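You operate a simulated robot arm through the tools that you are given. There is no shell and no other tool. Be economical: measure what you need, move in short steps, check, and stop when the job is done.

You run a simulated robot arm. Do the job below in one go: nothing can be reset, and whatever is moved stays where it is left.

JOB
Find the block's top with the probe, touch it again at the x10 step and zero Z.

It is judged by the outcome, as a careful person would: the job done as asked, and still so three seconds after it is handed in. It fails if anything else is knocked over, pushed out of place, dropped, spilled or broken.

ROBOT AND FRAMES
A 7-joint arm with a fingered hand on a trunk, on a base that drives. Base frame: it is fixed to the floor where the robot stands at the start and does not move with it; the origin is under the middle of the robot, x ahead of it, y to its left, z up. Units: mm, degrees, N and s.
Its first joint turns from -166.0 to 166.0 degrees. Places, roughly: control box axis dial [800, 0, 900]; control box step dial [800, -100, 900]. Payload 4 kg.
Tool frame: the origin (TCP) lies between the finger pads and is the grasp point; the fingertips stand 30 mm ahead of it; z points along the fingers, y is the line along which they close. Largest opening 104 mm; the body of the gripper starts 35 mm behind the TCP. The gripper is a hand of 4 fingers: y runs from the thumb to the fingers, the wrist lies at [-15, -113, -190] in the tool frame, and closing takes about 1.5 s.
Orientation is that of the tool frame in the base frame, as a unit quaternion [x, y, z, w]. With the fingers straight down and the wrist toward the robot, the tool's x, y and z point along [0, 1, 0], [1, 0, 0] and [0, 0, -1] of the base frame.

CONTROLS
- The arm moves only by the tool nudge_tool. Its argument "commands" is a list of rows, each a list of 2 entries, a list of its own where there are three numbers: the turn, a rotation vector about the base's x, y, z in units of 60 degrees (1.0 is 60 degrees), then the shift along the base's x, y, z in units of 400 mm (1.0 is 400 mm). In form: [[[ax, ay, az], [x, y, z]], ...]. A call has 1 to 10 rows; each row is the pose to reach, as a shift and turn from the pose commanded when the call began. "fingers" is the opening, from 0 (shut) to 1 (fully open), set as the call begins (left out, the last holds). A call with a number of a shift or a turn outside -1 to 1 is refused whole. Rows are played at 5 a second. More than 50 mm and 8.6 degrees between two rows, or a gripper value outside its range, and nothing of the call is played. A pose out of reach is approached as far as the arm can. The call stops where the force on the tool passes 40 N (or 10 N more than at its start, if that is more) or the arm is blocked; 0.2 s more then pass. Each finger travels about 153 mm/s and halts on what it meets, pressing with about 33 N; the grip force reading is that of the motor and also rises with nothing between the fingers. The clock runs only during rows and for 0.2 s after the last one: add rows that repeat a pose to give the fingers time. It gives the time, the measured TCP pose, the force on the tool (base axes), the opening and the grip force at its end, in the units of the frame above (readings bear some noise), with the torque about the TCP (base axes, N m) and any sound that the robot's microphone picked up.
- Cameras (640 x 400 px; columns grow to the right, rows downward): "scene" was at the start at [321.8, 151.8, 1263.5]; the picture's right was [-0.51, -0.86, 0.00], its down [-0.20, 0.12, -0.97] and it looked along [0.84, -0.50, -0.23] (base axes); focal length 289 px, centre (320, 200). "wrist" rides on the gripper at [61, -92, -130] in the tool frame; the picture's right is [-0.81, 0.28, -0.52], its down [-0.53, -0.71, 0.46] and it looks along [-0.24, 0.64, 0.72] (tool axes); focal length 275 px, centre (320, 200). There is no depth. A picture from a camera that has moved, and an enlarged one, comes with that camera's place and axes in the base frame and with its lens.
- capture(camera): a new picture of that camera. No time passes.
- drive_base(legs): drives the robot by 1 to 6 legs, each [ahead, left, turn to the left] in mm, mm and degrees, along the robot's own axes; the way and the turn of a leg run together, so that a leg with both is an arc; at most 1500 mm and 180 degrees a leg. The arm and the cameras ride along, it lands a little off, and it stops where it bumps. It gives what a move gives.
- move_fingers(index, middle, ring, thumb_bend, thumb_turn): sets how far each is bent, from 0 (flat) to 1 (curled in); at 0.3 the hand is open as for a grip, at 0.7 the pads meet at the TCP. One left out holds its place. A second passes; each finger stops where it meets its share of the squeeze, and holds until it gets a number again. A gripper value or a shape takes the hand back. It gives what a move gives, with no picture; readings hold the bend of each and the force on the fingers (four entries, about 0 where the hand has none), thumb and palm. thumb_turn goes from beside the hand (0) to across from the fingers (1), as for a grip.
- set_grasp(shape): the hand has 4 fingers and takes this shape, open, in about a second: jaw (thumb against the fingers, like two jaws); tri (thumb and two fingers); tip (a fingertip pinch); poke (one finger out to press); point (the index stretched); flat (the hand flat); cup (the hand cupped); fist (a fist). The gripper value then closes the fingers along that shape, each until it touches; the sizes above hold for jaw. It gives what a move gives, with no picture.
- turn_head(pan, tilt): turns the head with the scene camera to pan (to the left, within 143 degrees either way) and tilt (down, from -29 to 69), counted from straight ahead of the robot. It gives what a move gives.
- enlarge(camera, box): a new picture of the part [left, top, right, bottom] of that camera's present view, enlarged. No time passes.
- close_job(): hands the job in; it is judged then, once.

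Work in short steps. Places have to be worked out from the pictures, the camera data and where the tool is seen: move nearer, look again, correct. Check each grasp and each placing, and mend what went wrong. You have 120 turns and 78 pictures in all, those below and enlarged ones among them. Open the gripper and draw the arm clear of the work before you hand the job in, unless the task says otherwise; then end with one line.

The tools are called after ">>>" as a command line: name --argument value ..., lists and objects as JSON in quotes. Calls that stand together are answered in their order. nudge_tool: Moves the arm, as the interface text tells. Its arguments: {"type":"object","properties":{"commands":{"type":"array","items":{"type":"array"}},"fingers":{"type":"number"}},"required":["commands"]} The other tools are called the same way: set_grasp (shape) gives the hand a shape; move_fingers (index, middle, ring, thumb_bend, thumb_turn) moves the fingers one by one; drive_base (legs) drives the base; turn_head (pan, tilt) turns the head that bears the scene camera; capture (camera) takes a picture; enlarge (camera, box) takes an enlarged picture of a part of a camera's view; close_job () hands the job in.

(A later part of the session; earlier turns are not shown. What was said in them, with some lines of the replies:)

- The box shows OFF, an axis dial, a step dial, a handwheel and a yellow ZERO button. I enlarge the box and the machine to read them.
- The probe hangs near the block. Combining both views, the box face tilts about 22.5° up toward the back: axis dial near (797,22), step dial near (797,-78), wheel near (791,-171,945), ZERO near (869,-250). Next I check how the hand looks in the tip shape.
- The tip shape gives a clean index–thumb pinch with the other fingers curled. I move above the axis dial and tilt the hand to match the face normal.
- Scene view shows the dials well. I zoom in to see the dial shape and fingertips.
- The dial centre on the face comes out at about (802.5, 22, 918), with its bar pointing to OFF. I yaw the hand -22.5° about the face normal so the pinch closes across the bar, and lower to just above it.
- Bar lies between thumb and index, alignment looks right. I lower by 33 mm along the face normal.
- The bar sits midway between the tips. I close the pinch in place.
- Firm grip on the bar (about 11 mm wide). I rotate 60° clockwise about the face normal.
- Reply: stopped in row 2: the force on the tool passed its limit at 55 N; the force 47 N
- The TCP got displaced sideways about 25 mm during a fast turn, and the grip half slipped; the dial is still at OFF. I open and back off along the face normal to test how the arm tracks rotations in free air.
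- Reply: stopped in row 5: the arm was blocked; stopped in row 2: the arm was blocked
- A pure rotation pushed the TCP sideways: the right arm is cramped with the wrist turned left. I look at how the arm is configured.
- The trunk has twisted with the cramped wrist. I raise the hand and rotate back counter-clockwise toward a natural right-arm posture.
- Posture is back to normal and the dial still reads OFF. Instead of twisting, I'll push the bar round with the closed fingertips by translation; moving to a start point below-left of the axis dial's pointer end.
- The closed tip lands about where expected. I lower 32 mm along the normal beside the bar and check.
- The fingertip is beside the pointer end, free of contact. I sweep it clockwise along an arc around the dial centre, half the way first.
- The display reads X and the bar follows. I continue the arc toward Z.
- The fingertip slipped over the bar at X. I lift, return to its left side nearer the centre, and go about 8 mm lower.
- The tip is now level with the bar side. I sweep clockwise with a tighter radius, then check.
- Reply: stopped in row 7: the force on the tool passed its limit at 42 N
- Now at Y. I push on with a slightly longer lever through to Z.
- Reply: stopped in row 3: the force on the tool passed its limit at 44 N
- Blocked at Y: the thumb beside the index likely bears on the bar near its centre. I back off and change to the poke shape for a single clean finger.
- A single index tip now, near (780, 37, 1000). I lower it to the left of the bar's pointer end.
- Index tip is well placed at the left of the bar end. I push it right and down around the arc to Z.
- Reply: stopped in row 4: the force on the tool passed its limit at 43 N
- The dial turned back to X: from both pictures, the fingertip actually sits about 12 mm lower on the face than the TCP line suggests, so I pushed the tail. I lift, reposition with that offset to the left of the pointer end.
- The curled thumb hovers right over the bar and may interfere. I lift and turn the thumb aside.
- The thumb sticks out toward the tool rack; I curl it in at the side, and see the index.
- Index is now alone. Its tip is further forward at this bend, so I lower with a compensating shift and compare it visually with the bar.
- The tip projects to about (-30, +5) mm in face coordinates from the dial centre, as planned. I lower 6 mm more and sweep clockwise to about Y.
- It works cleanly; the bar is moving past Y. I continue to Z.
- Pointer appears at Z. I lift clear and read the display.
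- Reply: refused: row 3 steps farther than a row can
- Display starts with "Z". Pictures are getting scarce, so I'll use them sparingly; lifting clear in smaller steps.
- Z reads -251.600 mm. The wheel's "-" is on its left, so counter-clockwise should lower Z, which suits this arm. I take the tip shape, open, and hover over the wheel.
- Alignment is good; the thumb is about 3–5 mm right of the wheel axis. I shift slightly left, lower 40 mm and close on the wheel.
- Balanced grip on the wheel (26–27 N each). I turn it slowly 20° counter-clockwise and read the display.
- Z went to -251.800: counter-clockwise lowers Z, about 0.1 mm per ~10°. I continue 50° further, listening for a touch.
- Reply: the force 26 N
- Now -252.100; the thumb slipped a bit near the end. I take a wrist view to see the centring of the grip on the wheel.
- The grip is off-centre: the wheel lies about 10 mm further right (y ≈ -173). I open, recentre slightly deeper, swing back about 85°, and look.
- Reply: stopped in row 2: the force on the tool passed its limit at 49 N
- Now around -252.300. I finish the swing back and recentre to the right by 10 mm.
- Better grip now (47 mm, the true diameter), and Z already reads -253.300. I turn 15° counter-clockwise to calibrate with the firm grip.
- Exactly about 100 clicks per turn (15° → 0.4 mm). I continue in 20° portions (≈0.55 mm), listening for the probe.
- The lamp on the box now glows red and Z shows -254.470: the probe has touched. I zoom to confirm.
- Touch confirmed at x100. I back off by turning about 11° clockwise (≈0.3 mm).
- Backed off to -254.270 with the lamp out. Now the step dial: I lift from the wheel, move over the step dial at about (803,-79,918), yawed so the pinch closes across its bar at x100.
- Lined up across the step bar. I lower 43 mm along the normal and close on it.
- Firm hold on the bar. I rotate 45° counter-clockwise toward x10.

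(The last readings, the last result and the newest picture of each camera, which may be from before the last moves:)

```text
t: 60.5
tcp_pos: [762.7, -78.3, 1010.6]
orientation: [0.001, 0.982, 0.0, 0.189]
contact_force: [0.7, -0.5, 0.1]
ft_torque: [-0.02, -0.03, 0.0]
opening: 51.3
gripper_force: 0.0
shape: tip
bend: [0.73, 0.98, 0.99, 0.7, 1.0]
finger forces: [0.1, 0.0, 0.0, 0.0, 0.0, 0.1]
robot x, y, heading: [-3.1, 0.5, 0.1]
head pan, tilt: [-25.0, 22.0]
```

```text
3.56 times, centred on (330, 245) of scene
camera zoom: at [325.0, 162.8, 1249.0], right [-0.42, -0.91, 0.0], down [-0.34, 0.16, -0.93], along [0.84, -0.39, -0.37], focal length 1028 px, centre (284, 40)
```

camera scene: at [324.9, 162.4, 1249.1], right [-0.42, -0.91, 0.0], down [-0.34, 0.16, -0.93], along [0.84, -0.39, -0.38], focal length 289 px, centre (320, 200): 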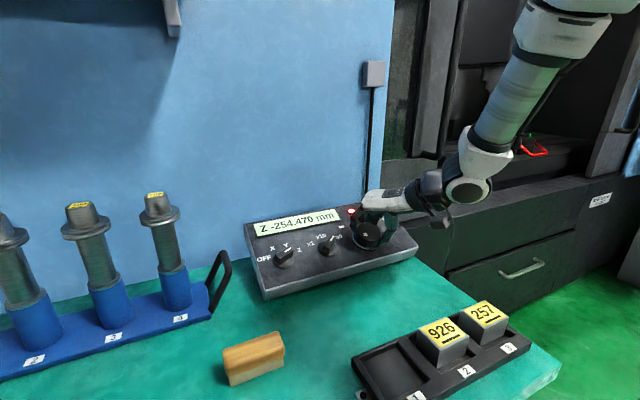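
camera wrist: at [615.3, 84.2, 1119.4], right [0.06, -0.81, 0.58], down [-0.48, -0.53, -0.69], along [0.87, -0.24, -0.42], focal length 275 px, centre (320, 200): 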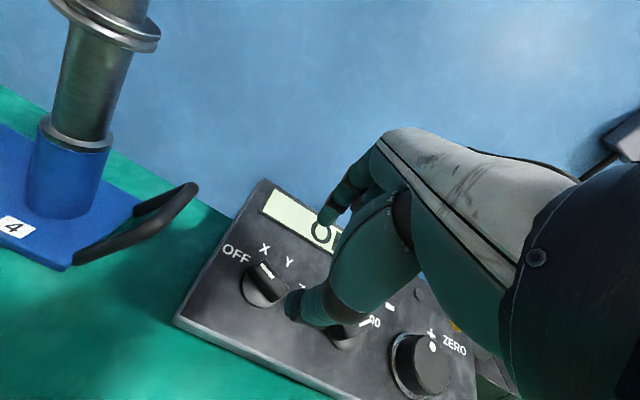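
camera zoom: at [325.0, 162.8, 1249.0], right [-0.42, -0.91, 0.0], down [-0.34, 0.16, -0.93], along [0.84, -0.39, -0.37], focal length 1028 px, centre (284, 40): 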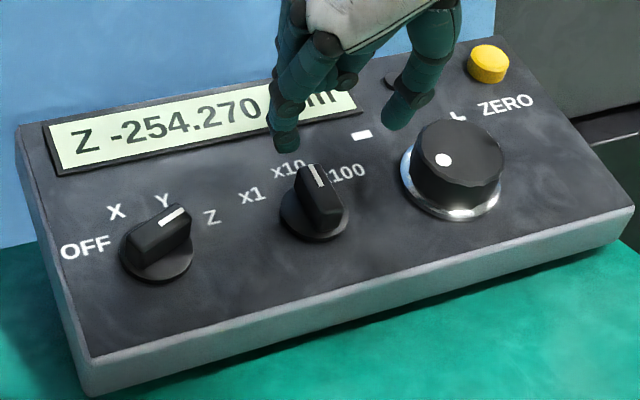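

The pointer is at x10 and Z still -254.270. I go back over the wheel with the hand turned back to about -10°.

>>> nudge_tool --commands '[[[0.048, 0, -0.1155], [0.003, -0.03, -0.004]], [[0.096, 0, -0.231], [0.006, -0.06, -0.009]], [[0.144, 0, -0.3465], [0.009, -0.09, -0.014]], [[0.192, 0, -0.462], [0.012, -0.12, -0.018]], [[0.239, 0, -0.5775], [0.014, -0.15, -0.023]], [[0.287, 0, -0.693], [0.017, -0.18, -0.027]], [[0.335, 0, -0.8085], [0.019, -0.21, -0.032]], [[0.383, 0, -0.924], [0.021, -0.234, -0.036]], [[0.383, 0, -0.924], [0.021, -0.234, -0.036]]]'

>>> nudge_tool --commands '[[[0.051, 0, -0.1232], [0, 0, 0]], [[0.102, 0, -0.2464], [0, 0, 0]], [[0.1532, 0, -0.3696], [0, 0, 0]], [[0.2043, 0, -0.4928], [0, 0, 0]], [[0.2553, 0, -0.616], [0, 0, 0]], [[0.2553, 0, -0.616], [0, 0, 0]]]' --fingers 0.95

>>> nudge_tool --commands '[[[0, 0, 0], [0.022, 0, -0.054]], [[0, 0, 0], [0.045, 0, -0.1085]], [[0, 0, 0], [0.045, 0, -0.1085]]]'

```text
t: 62.5
tcp_pos: [770.4, -173.2, 999.3]
orientation: [0.491, 0.849, 0.101, 0.164]
contact_force: [0.0, -0.3, -0.8]
ft_torque: [0.0, 0.0, -0.05]
opening: 51.6
gripper_force: 0.1
shape: tip
bend: [0.73, 0.98, 0.99, 0.7, 1.0]
finger forces: [0.1, 0.0, 0.0, 0.0, 0.0, 0.0]
robot x, y, heading: [1.8, 1.6, 0.1]
head pan, tilt: [-25.0, 22.0]
```

```text
t: 63.9
tcp_pos: [771.6, -172.9, 997.9]
orientation: [0.752, 0.63, 0.154, 0.122]
contact_force: [0.1, 0.2, 0.5]
ft_torque: [-0.02, -0.03, -0.02]
opening: 99.0
gripper_force: 0.0
shape: tip
bend: [0.32, 0.98, 0.99, 0.31, 0.98]
finger forces: [0.1, 0.1, 0.1, 0.0, 0.1, 0.0]
robot x, y, heading: [0.5, 1.9, 0.0]
head pan, tilt: [-25.0, 22.0]
```

```text
t: 64.7
tcp_pos: [790.3, -172.0, 954.0]
orientation: [0.751, 0.63, 0.154, 0.121]
contact_force: [0.3, 0.5, -1.0]
ft_torque: [-0.03, 0.0, -0.01]
opening: 99.0
gripper_force: 0.1
shape: tip
bend: [0.32, 0.98, 0.99, 0.31, 0.98]
finger forces: [0.0, 0.0, 0.1, 0.1, 0.0, 0.0]
robot x, y, heading: [-0.7, 0.3, -0.0]
head pan, tilt: [-25.0, 22.0]
```

In place around the wheel without contact. I grip and turn 25° counter-clockwise (≈7 clicks of 0.01 mm), then read.

>>> nudge_tool --commands '[[[0, 0, 0], [0, 0, 0]], [[0, 0, 0], [0, 0, 0]], [[0, 0, 0], [0, 0, 0]], [[0, 0, 0], [0, 0, 0]], [[0, 0, 0], [0, 0, 0]]]' --fingers 0.4

>>> nudge_tool --commands '[[[-0.0319, 0, 0.077], [0, 0, 0]], [[-0.0638, 0, 0.154], [0, 0, 0]], [[-0.0957, 0, 0.231], [0, 0, 0]], [[-0.1277, 0, 0.308], [0, 0, 0]], [[-0.1596, 0, 0.385], [0, 0, 0]], [[-0.1596, 0, 0.385], [0, 0, 0]]]'

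>>> enlarge --camera "scene" --box '[240, 190, 420, 300]'

```text
t: 65.8
tcp_pos: [789.4, -172.3, 955.4]
orientation: [0.752, 0.629, 0.154, 0.122]
contact_force: [-1.4, 0.0, -0.9]
ft_torque: [-0.03, 0.07, -0.01]
opening: 46.6
gripper_force: 33.1
shape: tip
bend: [0.74, 1.0, 1.0, 0.72, 1.0]
finger forces: [28.2, 0.1, 0.0, 0.0, 30.4, 0.0]
robot x, y, heading: [-1.7, 0.8, 0.4]
head pan, tilt: [-25.0, 22.0]
```

```text
t: 67.2
tcp_pos: [789.2, -173.7, 954.9]
orientation: [0.597, 0.779, 0.122, 0.151]
contact_force: [-4.6, -1.6, -6.1]
ft_torque: [-0.06, 0.24, -0.05]
opening: 46.7
gripper_force: 33.3
shape: tip
bend: [0.74, 1.0, 1.0, 0.72, 1.0]
finger forces: [26.0, 0.0, 0.0, 0.1, 32.8, 0.0]
robot x, y, heading: [-3.3, 2.3, 0.3]
head pan, tilt: [-25.0, 22.0]
```

```text
3.56 times, centred on (330, 245) of scene
camera zoom: at [324.8, 162.8, 1249.0], right [-0.42, -0.91, 0.0], down [-0.34, 0.16, -0.93], along [0.84, -0.39, -0.37], focal length 1028 px, centre (284, 40)
```

zoom: 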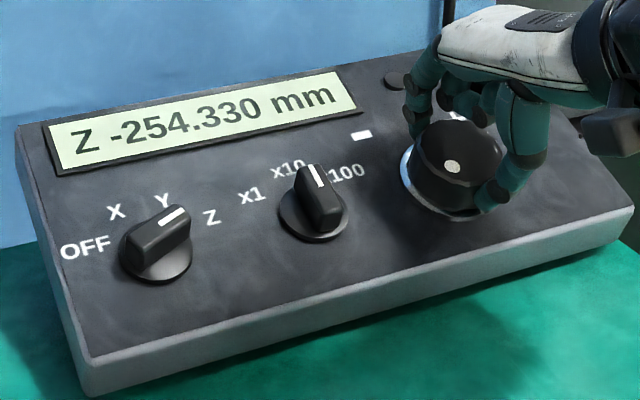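

x10 confirmed (0.06 mm for 25°). I turn another 36°, then check the lamp.

>>> nudge_tool --commands '[[[-0.0319, 0, 0.077], [0, 0, 0]], [[-0.0638, 0, 0.154], [0, 0, 0]], [[-0.0957, 0, 0.231], [0, 0, 0]], [[-0.1277, 0, 0.308], [0, 0, 0]], [[-0.1596, 0, 0.385], [0, 0, 0]], [[-0.1915, 0, 0.462], [0, 0, 0]], [[-0.23, 0, 0.5544], [0, 0, 0]], [[-0.23, 0, 0.5544], [0, 0, 0]]]'

>>> enlarge --camera "scene" --box '[240, 190, 420, 300]'

```text
t: 69.0
tcp_pos: [788.8, -173.5, 954.7]
orientation: [0.327, 0.925, 0.067, 0.178]
contact_force: [-6.1, -9.0, -5.0]
ft_torque: [-0.23, 0.26, -0.11]
opening: 46.0
gripper_force: 33.4
shape: tip
bend: [0.74, 1.0, 1.0, 0.71, 0.99]
finger forces: [25.1, 0.1, 0.0, 0.0, 36.4, 0.0]
robot x, y, heading: [-1.1, 1.4, 0.2]
head pan, tilt: [-25.0, 22.0]
```

```text
3.56 times, centred on (330, 245) of scene
camera zoom: at [324.7, 162.5, 1249.1], right [-0.42, -0.91, 0.0], down [-0.34, 0.16, -0.93], along [0.84, -0.39, -0.37], focal length 1028 px, centre (284, 40)
```

zoom: 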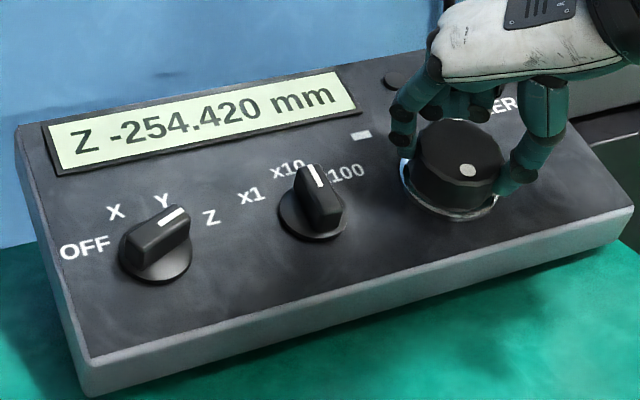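

-254.420, lamp still off; the touch should come near -254.47. I turn 16° slowly.

>>> nudge_tool --commands '[[[-0.0255, 0, 0.0616], [0, 0, 0]], [[-0.0511, 0, 0.1232], [0, 0, 0]], [[-0.0766, 0, 0.1848], [0, 0, 0]], [[-0.1021, 0, 0.2464], [0, 0, 0]], [[-0.1021, 0, 0.2464], [0, 0, 0]]]'

>>> enlarge --camera "scene" --box '[240, 190, 420, 300]'

```text
t: 70.2
tcp_pos: [789.4, -175.3, 955.6]
orientation: [0.196, 0.962, 0.04, 0.187]
contact_force: [-5.1, -7.0, -2.5]
ft_torque: [-0.28, 0.16, -0.12]
opening: 46.0
gripper_force: 33.2
shape: tip
bend: [0.74, 1.0, 1.0, 0.71, 0.98]
finger forces: [25.6, 0.1, 0.0, 0.0, 36.0, 0.0]
robot x, y, heading: [3.5, 2.9, 0.3]
head pan, tilt: [-25.0, 22.0]
```

```text
3.56 times, centred on (330, 245) of scene
camera zoom: at [324.7, 162.5, 1249.1], right [-0.42, -0.91, 0.0], down [-0.34, 0.16, -0.93], along [0.84, -0.39, -0.37], focal length 1028 px, centre (284, 40)
```

zoom: 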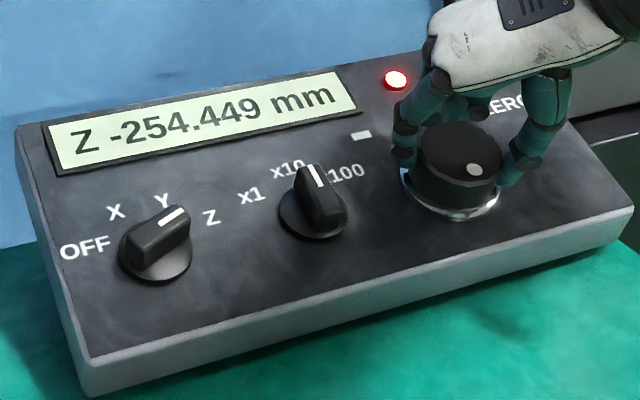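

Touched at x10: lamp lit, Z -254.449. I open the fingers gently, lift clear, and check the reading held.

>>> nudge_tool --commands '[[[0, 0, 0], [0, 0, 0]], [[0, 0, 0], [0, 0, 0]], [[0, 0, 0], [0, 0, 0]]]' --fingers 0.75

>>> nudge_tool --commands '[[[0, 0, 0], [-0.02, 0, 0.048]], [[0, 0, 0], [-0.045, 0, 0.1085]], [[0, 0, 0], [-0.07, 0, 0.2]], [[0, 0, 0], [-0.07, 0, 0.2]]]'

>>> enlarge --camera "scene" --box '[240, 190, 420, 300]'

```text
t: 71.0
tcp_pos: [789.1, -173.4, 953.8]
orientation: [0.197, 0.962, 0.041, 0.187]
contact_force: [-0.3, -0.3, -1.0]
ft_torque: [0.0, 0.0, 0.03]
opening: 77.9
gripper_force: 0.1
shape: tip
bend: [0.28, 0.98, 0.99, 0.54, 0.99]
finger forces: [0.1, 0.0, 0.1, 0.0, 0.0, 0.1]
robot x, y, heading: [0.9, 4.4, 0.2]
head pan, tilt: [-25.0, 22.0]
```

```text
t: 72.0
tcp_pos: [760.5, -173.0, 1035.1]
orientation: [0.197, 0.962, 0.041, 0.186]
contact_force: [-0.4, -0.3, 0.2]
ft_torque: [-0.03, 0.0, -0.02]
opening: 77.7
gripper_force: 0.1
shape: tip
bend: [0.28, 0.98, 0.99, 0.54, 0.99]
finger forces: [0.0, 0.1, 0.1, 0.0, 0.0, 0.1]
robot x, y, heading: [0.9, 1.8, 0.1]
head pan, tilt: [-25.0, 22.0]
```

```text
3.56 times, centred on (330, 245) of scene
camera zoom: at [324.8, 162.8, 1249.0], right [-0.42, -0.91, 0.0], down [-0.34, 0.16, -0.93], along [0.84, -0.39, -0.37], focal length 1028 px, centre (284, 40)
```

zoom: 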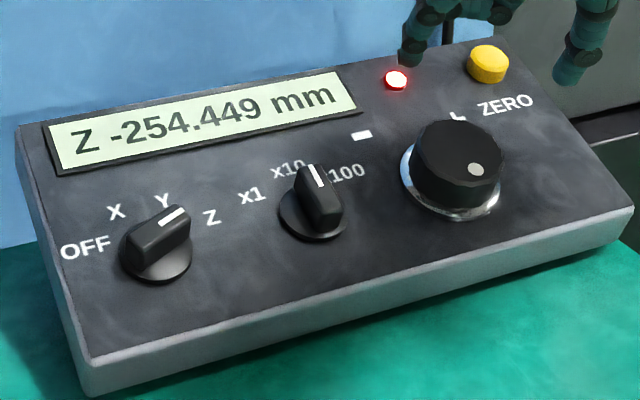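

Reading and lamp held. Next the ZERO button, top at about (877,-255,963). I form a single index finger, and swing the hand over it.

>>> move_fingers --index 0.6 --middle 1 --ring 1 --thumb_bend 1 --thumb_turn 0.3

>>> nudge_tool --commands '[[[0.051, 0, -0.1232], [0.022, -0.026, 0.02]], [[0.102, 0, -0.2464], [0.044, -0.051, 0.02]], [[0.1532, 0, -0.3696], [0.066, -0.077, 0.02]], [[0.2043, 0, -0.4928], [0.088, -0.103, 0.02]], [[0.2553, 0, -0.616], [0.11, -0.128, 0.01]], [[0.3064, 0, -0.7392], [0.133, -0.154, 0.0]], [[0.3575, 0, -0.8624], [0.155, -0.18, -0.01]], [[0.4085, 0, -0.9856], [0.177, -0.205, -0.026]], [[0.4085, 0, -0.9856], [0.177, -0.205, -0.026]]]'

>>> capture --camera "wrist"

>>> enlarge --camera "scene" --box '[300, 130, 460, 260]'

```text
t: 73.0
tcp_pos: [760.6, -172.6, 1033.3]
orientation: [0.196, 0.962, 0.04, 0.187]
contact_force: [0.1, -0.4, -1.0]
ft_torque: [-0.04, -0.01, -0.02]
opening: 46.2
gripper_force: 0.1
shape: fingers
bend: [0.6, 1.0, 1.0, 1.0, 0.31]
finger forces: [0.0, 0.1, 0.0, 0.0, 0.0, 0.0]
robot x, y, heading: [1.4, 4.3, -0.1]
head pan, tilt: [-25.0, 22.0]
```

```text
t: 75.0
tcp_pos: [830.9, -257.6, 1025.2]
orientation: [0.676, 0.711, 0.138, 0.137]
contact_force: [-0.7, 0.5, -0.2]
ft_torque: [0.0, 0.02, 0.03]
opening: 46.1
gripper_force: 0.1
shape: fingers
bend: [0.6, 1.0, 1.0, 1.0, 0.31]
finger forces: [0.0, 0.1, 0.0, 0.0, 0.1, 0.0]
robot x, y, heading: [-1.9, 2.7, 0.1]
head pan, tilt: [-25.0, 22.0]
```

```text
11 pictures are left
camera wrist: at [693.7, -200.7, 1109.4], right [0.1, -0.8, 0.59], down [-0.46, -0.56, -0.69], along [0.88, -0.2, -0.42], focal length 275 px, centre (320, 200)
```

wrist: 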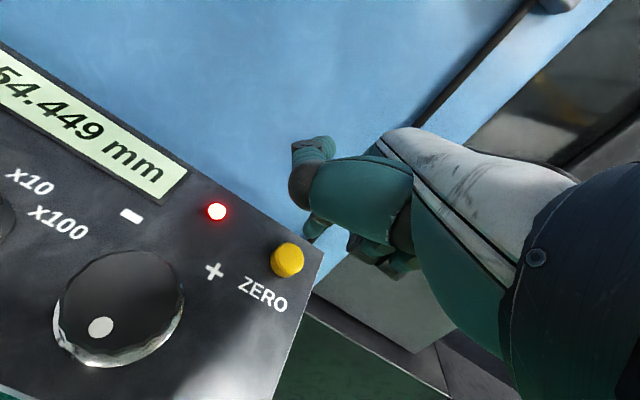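

```text
3.08 times, centred on (380, 195) of scene
camera zoom: at [324.7, 162.8, 1249.1], right [-0.42, -0.91, 0.0], down [-0.34, 0.16, -0.93], along [0.84, -0.39, -0.37], focal length 890 px, centre (135, 215)
```

zoom: 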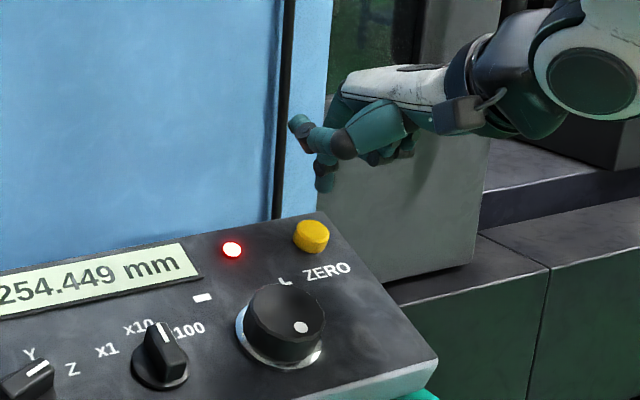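

Triangulated: fingertip about (868,-258,997), button top about (875,-253,963). I shift slightly and press along the face normal in small steps.

>>> nudge_tool --commands '[[[0, 0, 0], [0.006, 0.01, -0.03]], [[0, 0, 0], [0.0158, 0.01, -0.0638]], [[0, 0, 0], [0.0187, 0.01, -0.0708]], [[0, 0, 0], [0.0215, 0.01, -0.0778]], [[0, 0, 0], [0.0234, 0.01, -0.0824]], [[0, 0, 0], [0.0234, 0.01, -0.0824]]]'

>>> enlarge --camera "scene" --box '[240, 170, 420, 290]'

```text
t: 76.5
tcp_pos: [840.9, -250.1, 992.7]
orientation: [0.675, 0.712, 0.138, 0.138]
contact_force: [0.4, -0.2, 0.3]
ft_torque: [-0.01, -0.01, -0.02]
opening: 46.3
gripper_force: 0.0
shape: fingers
bend: [0.6, 1.0, 1.0, 1.0, 0.31]
finger forces: [0.1, 0.0, 0.0, 0.0, 0.0, 0.0]
robot x, y, heading: [-1.6, -1.8, 0.2]
head pan, tilt: [-25.0, 22.0]
```

```text
3.33 times, centred on (330, 230) of scene
camera zoom: at [324.7, 162.9, 1249.1], right [-0.42, -0.91, 0.0], down [-0.34, 0.16, -0.93], along [0.84, -0.39, -0.37], focal length 964 px, centre (287, 100)
```

zoom: 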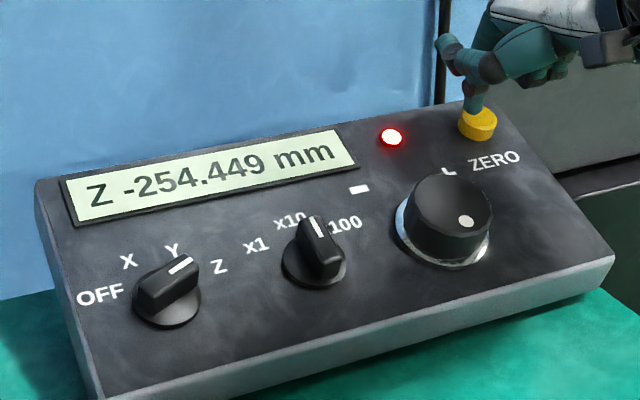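

The fingertip is right over the button, not yet touching. I press on in 2 mm steps to 8 mm.

>>> nudge_tool --commands '[[[0, 0, 0], [0.0019, 0, -0.0046]], [[0, 0, 0], [0.0038, 0, -0.0092]], [[0, 0, 0], [0.0057, 0, -0.0139]], [[0, 0, 0], [0.0077, 0, -0.0185]], [[0, 0, 0], [0.0077, 0, -0.0185]]]'

```text
t: 77.7
tcp_pos: [844.9, -251.6, 985.3]
orientation: [0.675, 0.711, 0.139, 0.138]
contact_force: [-0.7, 0.4, -0.2]
ft_torque: [0.0, 0.0, 0.01]
opening: 46.7
gripper_force: 0.1
shape: fingers
bend: [0.6, 1.0, 1.0, 1.0, 0.31]
finger forces: [0.0, 0.0, 0.1, 0.0, 0.0, 0.0]
robot x, y, heading: [3.0, 4.3, 0.4]
head pan, tilt: [-25.0, 22.0]
```

No contact yet; another 8 mm in 2 mm steps.

>>> nudge_tool --commands '[[[0, 0, 0], [0.0019, 0, -0.0046]], [[0, 0, 0], [0.0038, 0, -0.0092]], [[0, 0, 0], [0.0057, 0, -0.0139]], [[0, 0, 0], [0.0077, 0, -0.0185]], [[0, 0, 0], [0.0077, 0, -0.0185]]]'

>>> enlarge --camera "scene" --box '[240, 170, 420, 290]'

```text
t: 78.8
tcp_pos: [847.0, -251.0, 976.7]
orientation: [0.675, 0.711, 0.139, 0.139]
contact_force: [-1.5, -1.3, 1.6]
ft_torque: [0.02, -0.08, 0.01]
opening: 46.2
gripper_force: 0.8
shape: fingers
bend: [0.6, 1.0, 1.0, 1.0, 0.31]
finger forces: [2.5, 0.0, 0.0, 0.0, 0.1, 0.0]
robot x, y, heading: [-1.9, 1.0, 0.2]
head pan, tilt: [-25.0, 22.0]
heard: click
```

```text
3.33 times, centred on (330, 230) of scene
camera zoom: at [324.6, 162.8, 1249.1], right [-0.42, -0.91, 0.0], down [-0.34, 0.16, -0.93], along [0.84, -0.39, -0.37], focal length 964 px, centre (287, 100)
```

zoom: 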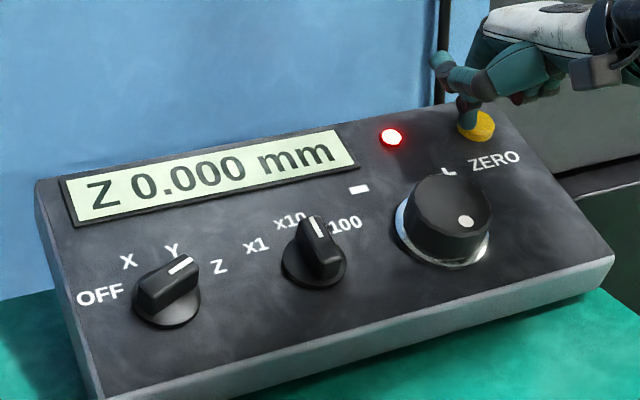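

A click was heard and the display reads Z 0.000 with the touch lamp still lit. I withdraw along the normal, clear of the box, then open the hand.

>>> nudge_tool --commands '[[[0, 0, 0], [-0.015, 0, 0.035]], [[0, 0, 0], [-0.045, 0, 0.11]], [[0, 0, 0], [-0.09, 0, 0.19]], [[0, 0, 0], [-0.14, 0, 0.28]], [[0, 0, 0], [-0.19, 0, 0.37]], [[0, 0, 0], [-0.24, 0, 0.46]], [[0, 0, 0], [-0.28, 0, 0.54]], [[0, 0, 0], [-0.28, 0, 0.54]]]'

>>> set_grasp --shape "jaw"

>>> capture --camera "scene"

```text
t: 80.7
tcp_pos: [736.2, -251.7, 1193.2]
orientation: [0.675, 0.711, 0.138, 0.138]
contact_force: [-0.3, 0.6, 0.6]
ft_torque: [0.01, 0.0, 0.0]
opening: 46.4
gripper_force: 0.1
shape: fingers
bend: [0.6, 1.0, 1.0, 1.0, 0.31]
finger forces: [0.0, 0.0, 0.1, 0.0, 0.1, 0.0]
robot x, y, heading: [-1.6, 1.0, 0.3]
head pan, tilt: [-25.0, 22.0]
```

```text
t: 81.5
tcp_pos: [735.7, -251.0, 1194.2]
orientation: [0.675, 0.712, 0.137, 0.138]
contact_force: [0.4, 0.0, -0.1]
ft_torque: [-0.01, -0.03, 0.0]
opening: 104.1
gripper_force: 0.1
shape: jaw
bend: [0.3, 0.3, 0.3, 0.3, 0.97]
finger forces: [0.1, 0.0, 0.0, 0.0, 0.0, 0.0]
robot x, y, heading: [1.1, 2.9, 0.2]
head pan, tilt: [-25.0, 22.0]
```

```text
7 pictures are left
camera scene: at [324.7, 162.9, 1249.1], right [-0.42, -0.91, 0.0], down [-0.34, 0.16, -0.93], along [0.84, -0.39, -0.37], focal length 289 px, centre (320, 200)
```

scene: 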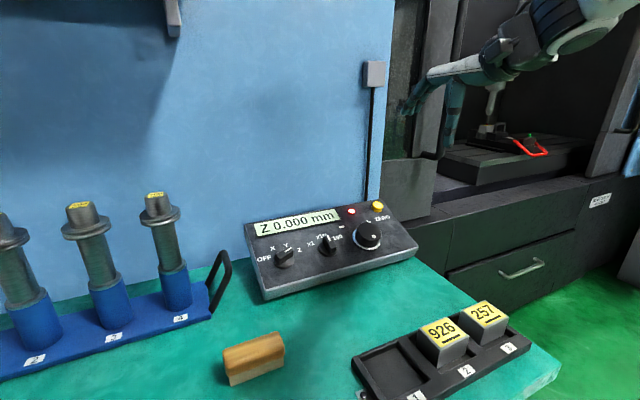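

The display reads Z 0.000, the lamp is lit, nothing has been disturbed, and the hand is open and clear. I hand the job in.

>>> close_job

```text
The job is handed in.
```

I found the block's top with the probe at x100, backed off, touched it again at x10 (Z -254.449) and zeroed Z. The display reads Z 0.000 with the touch lamp still lit.
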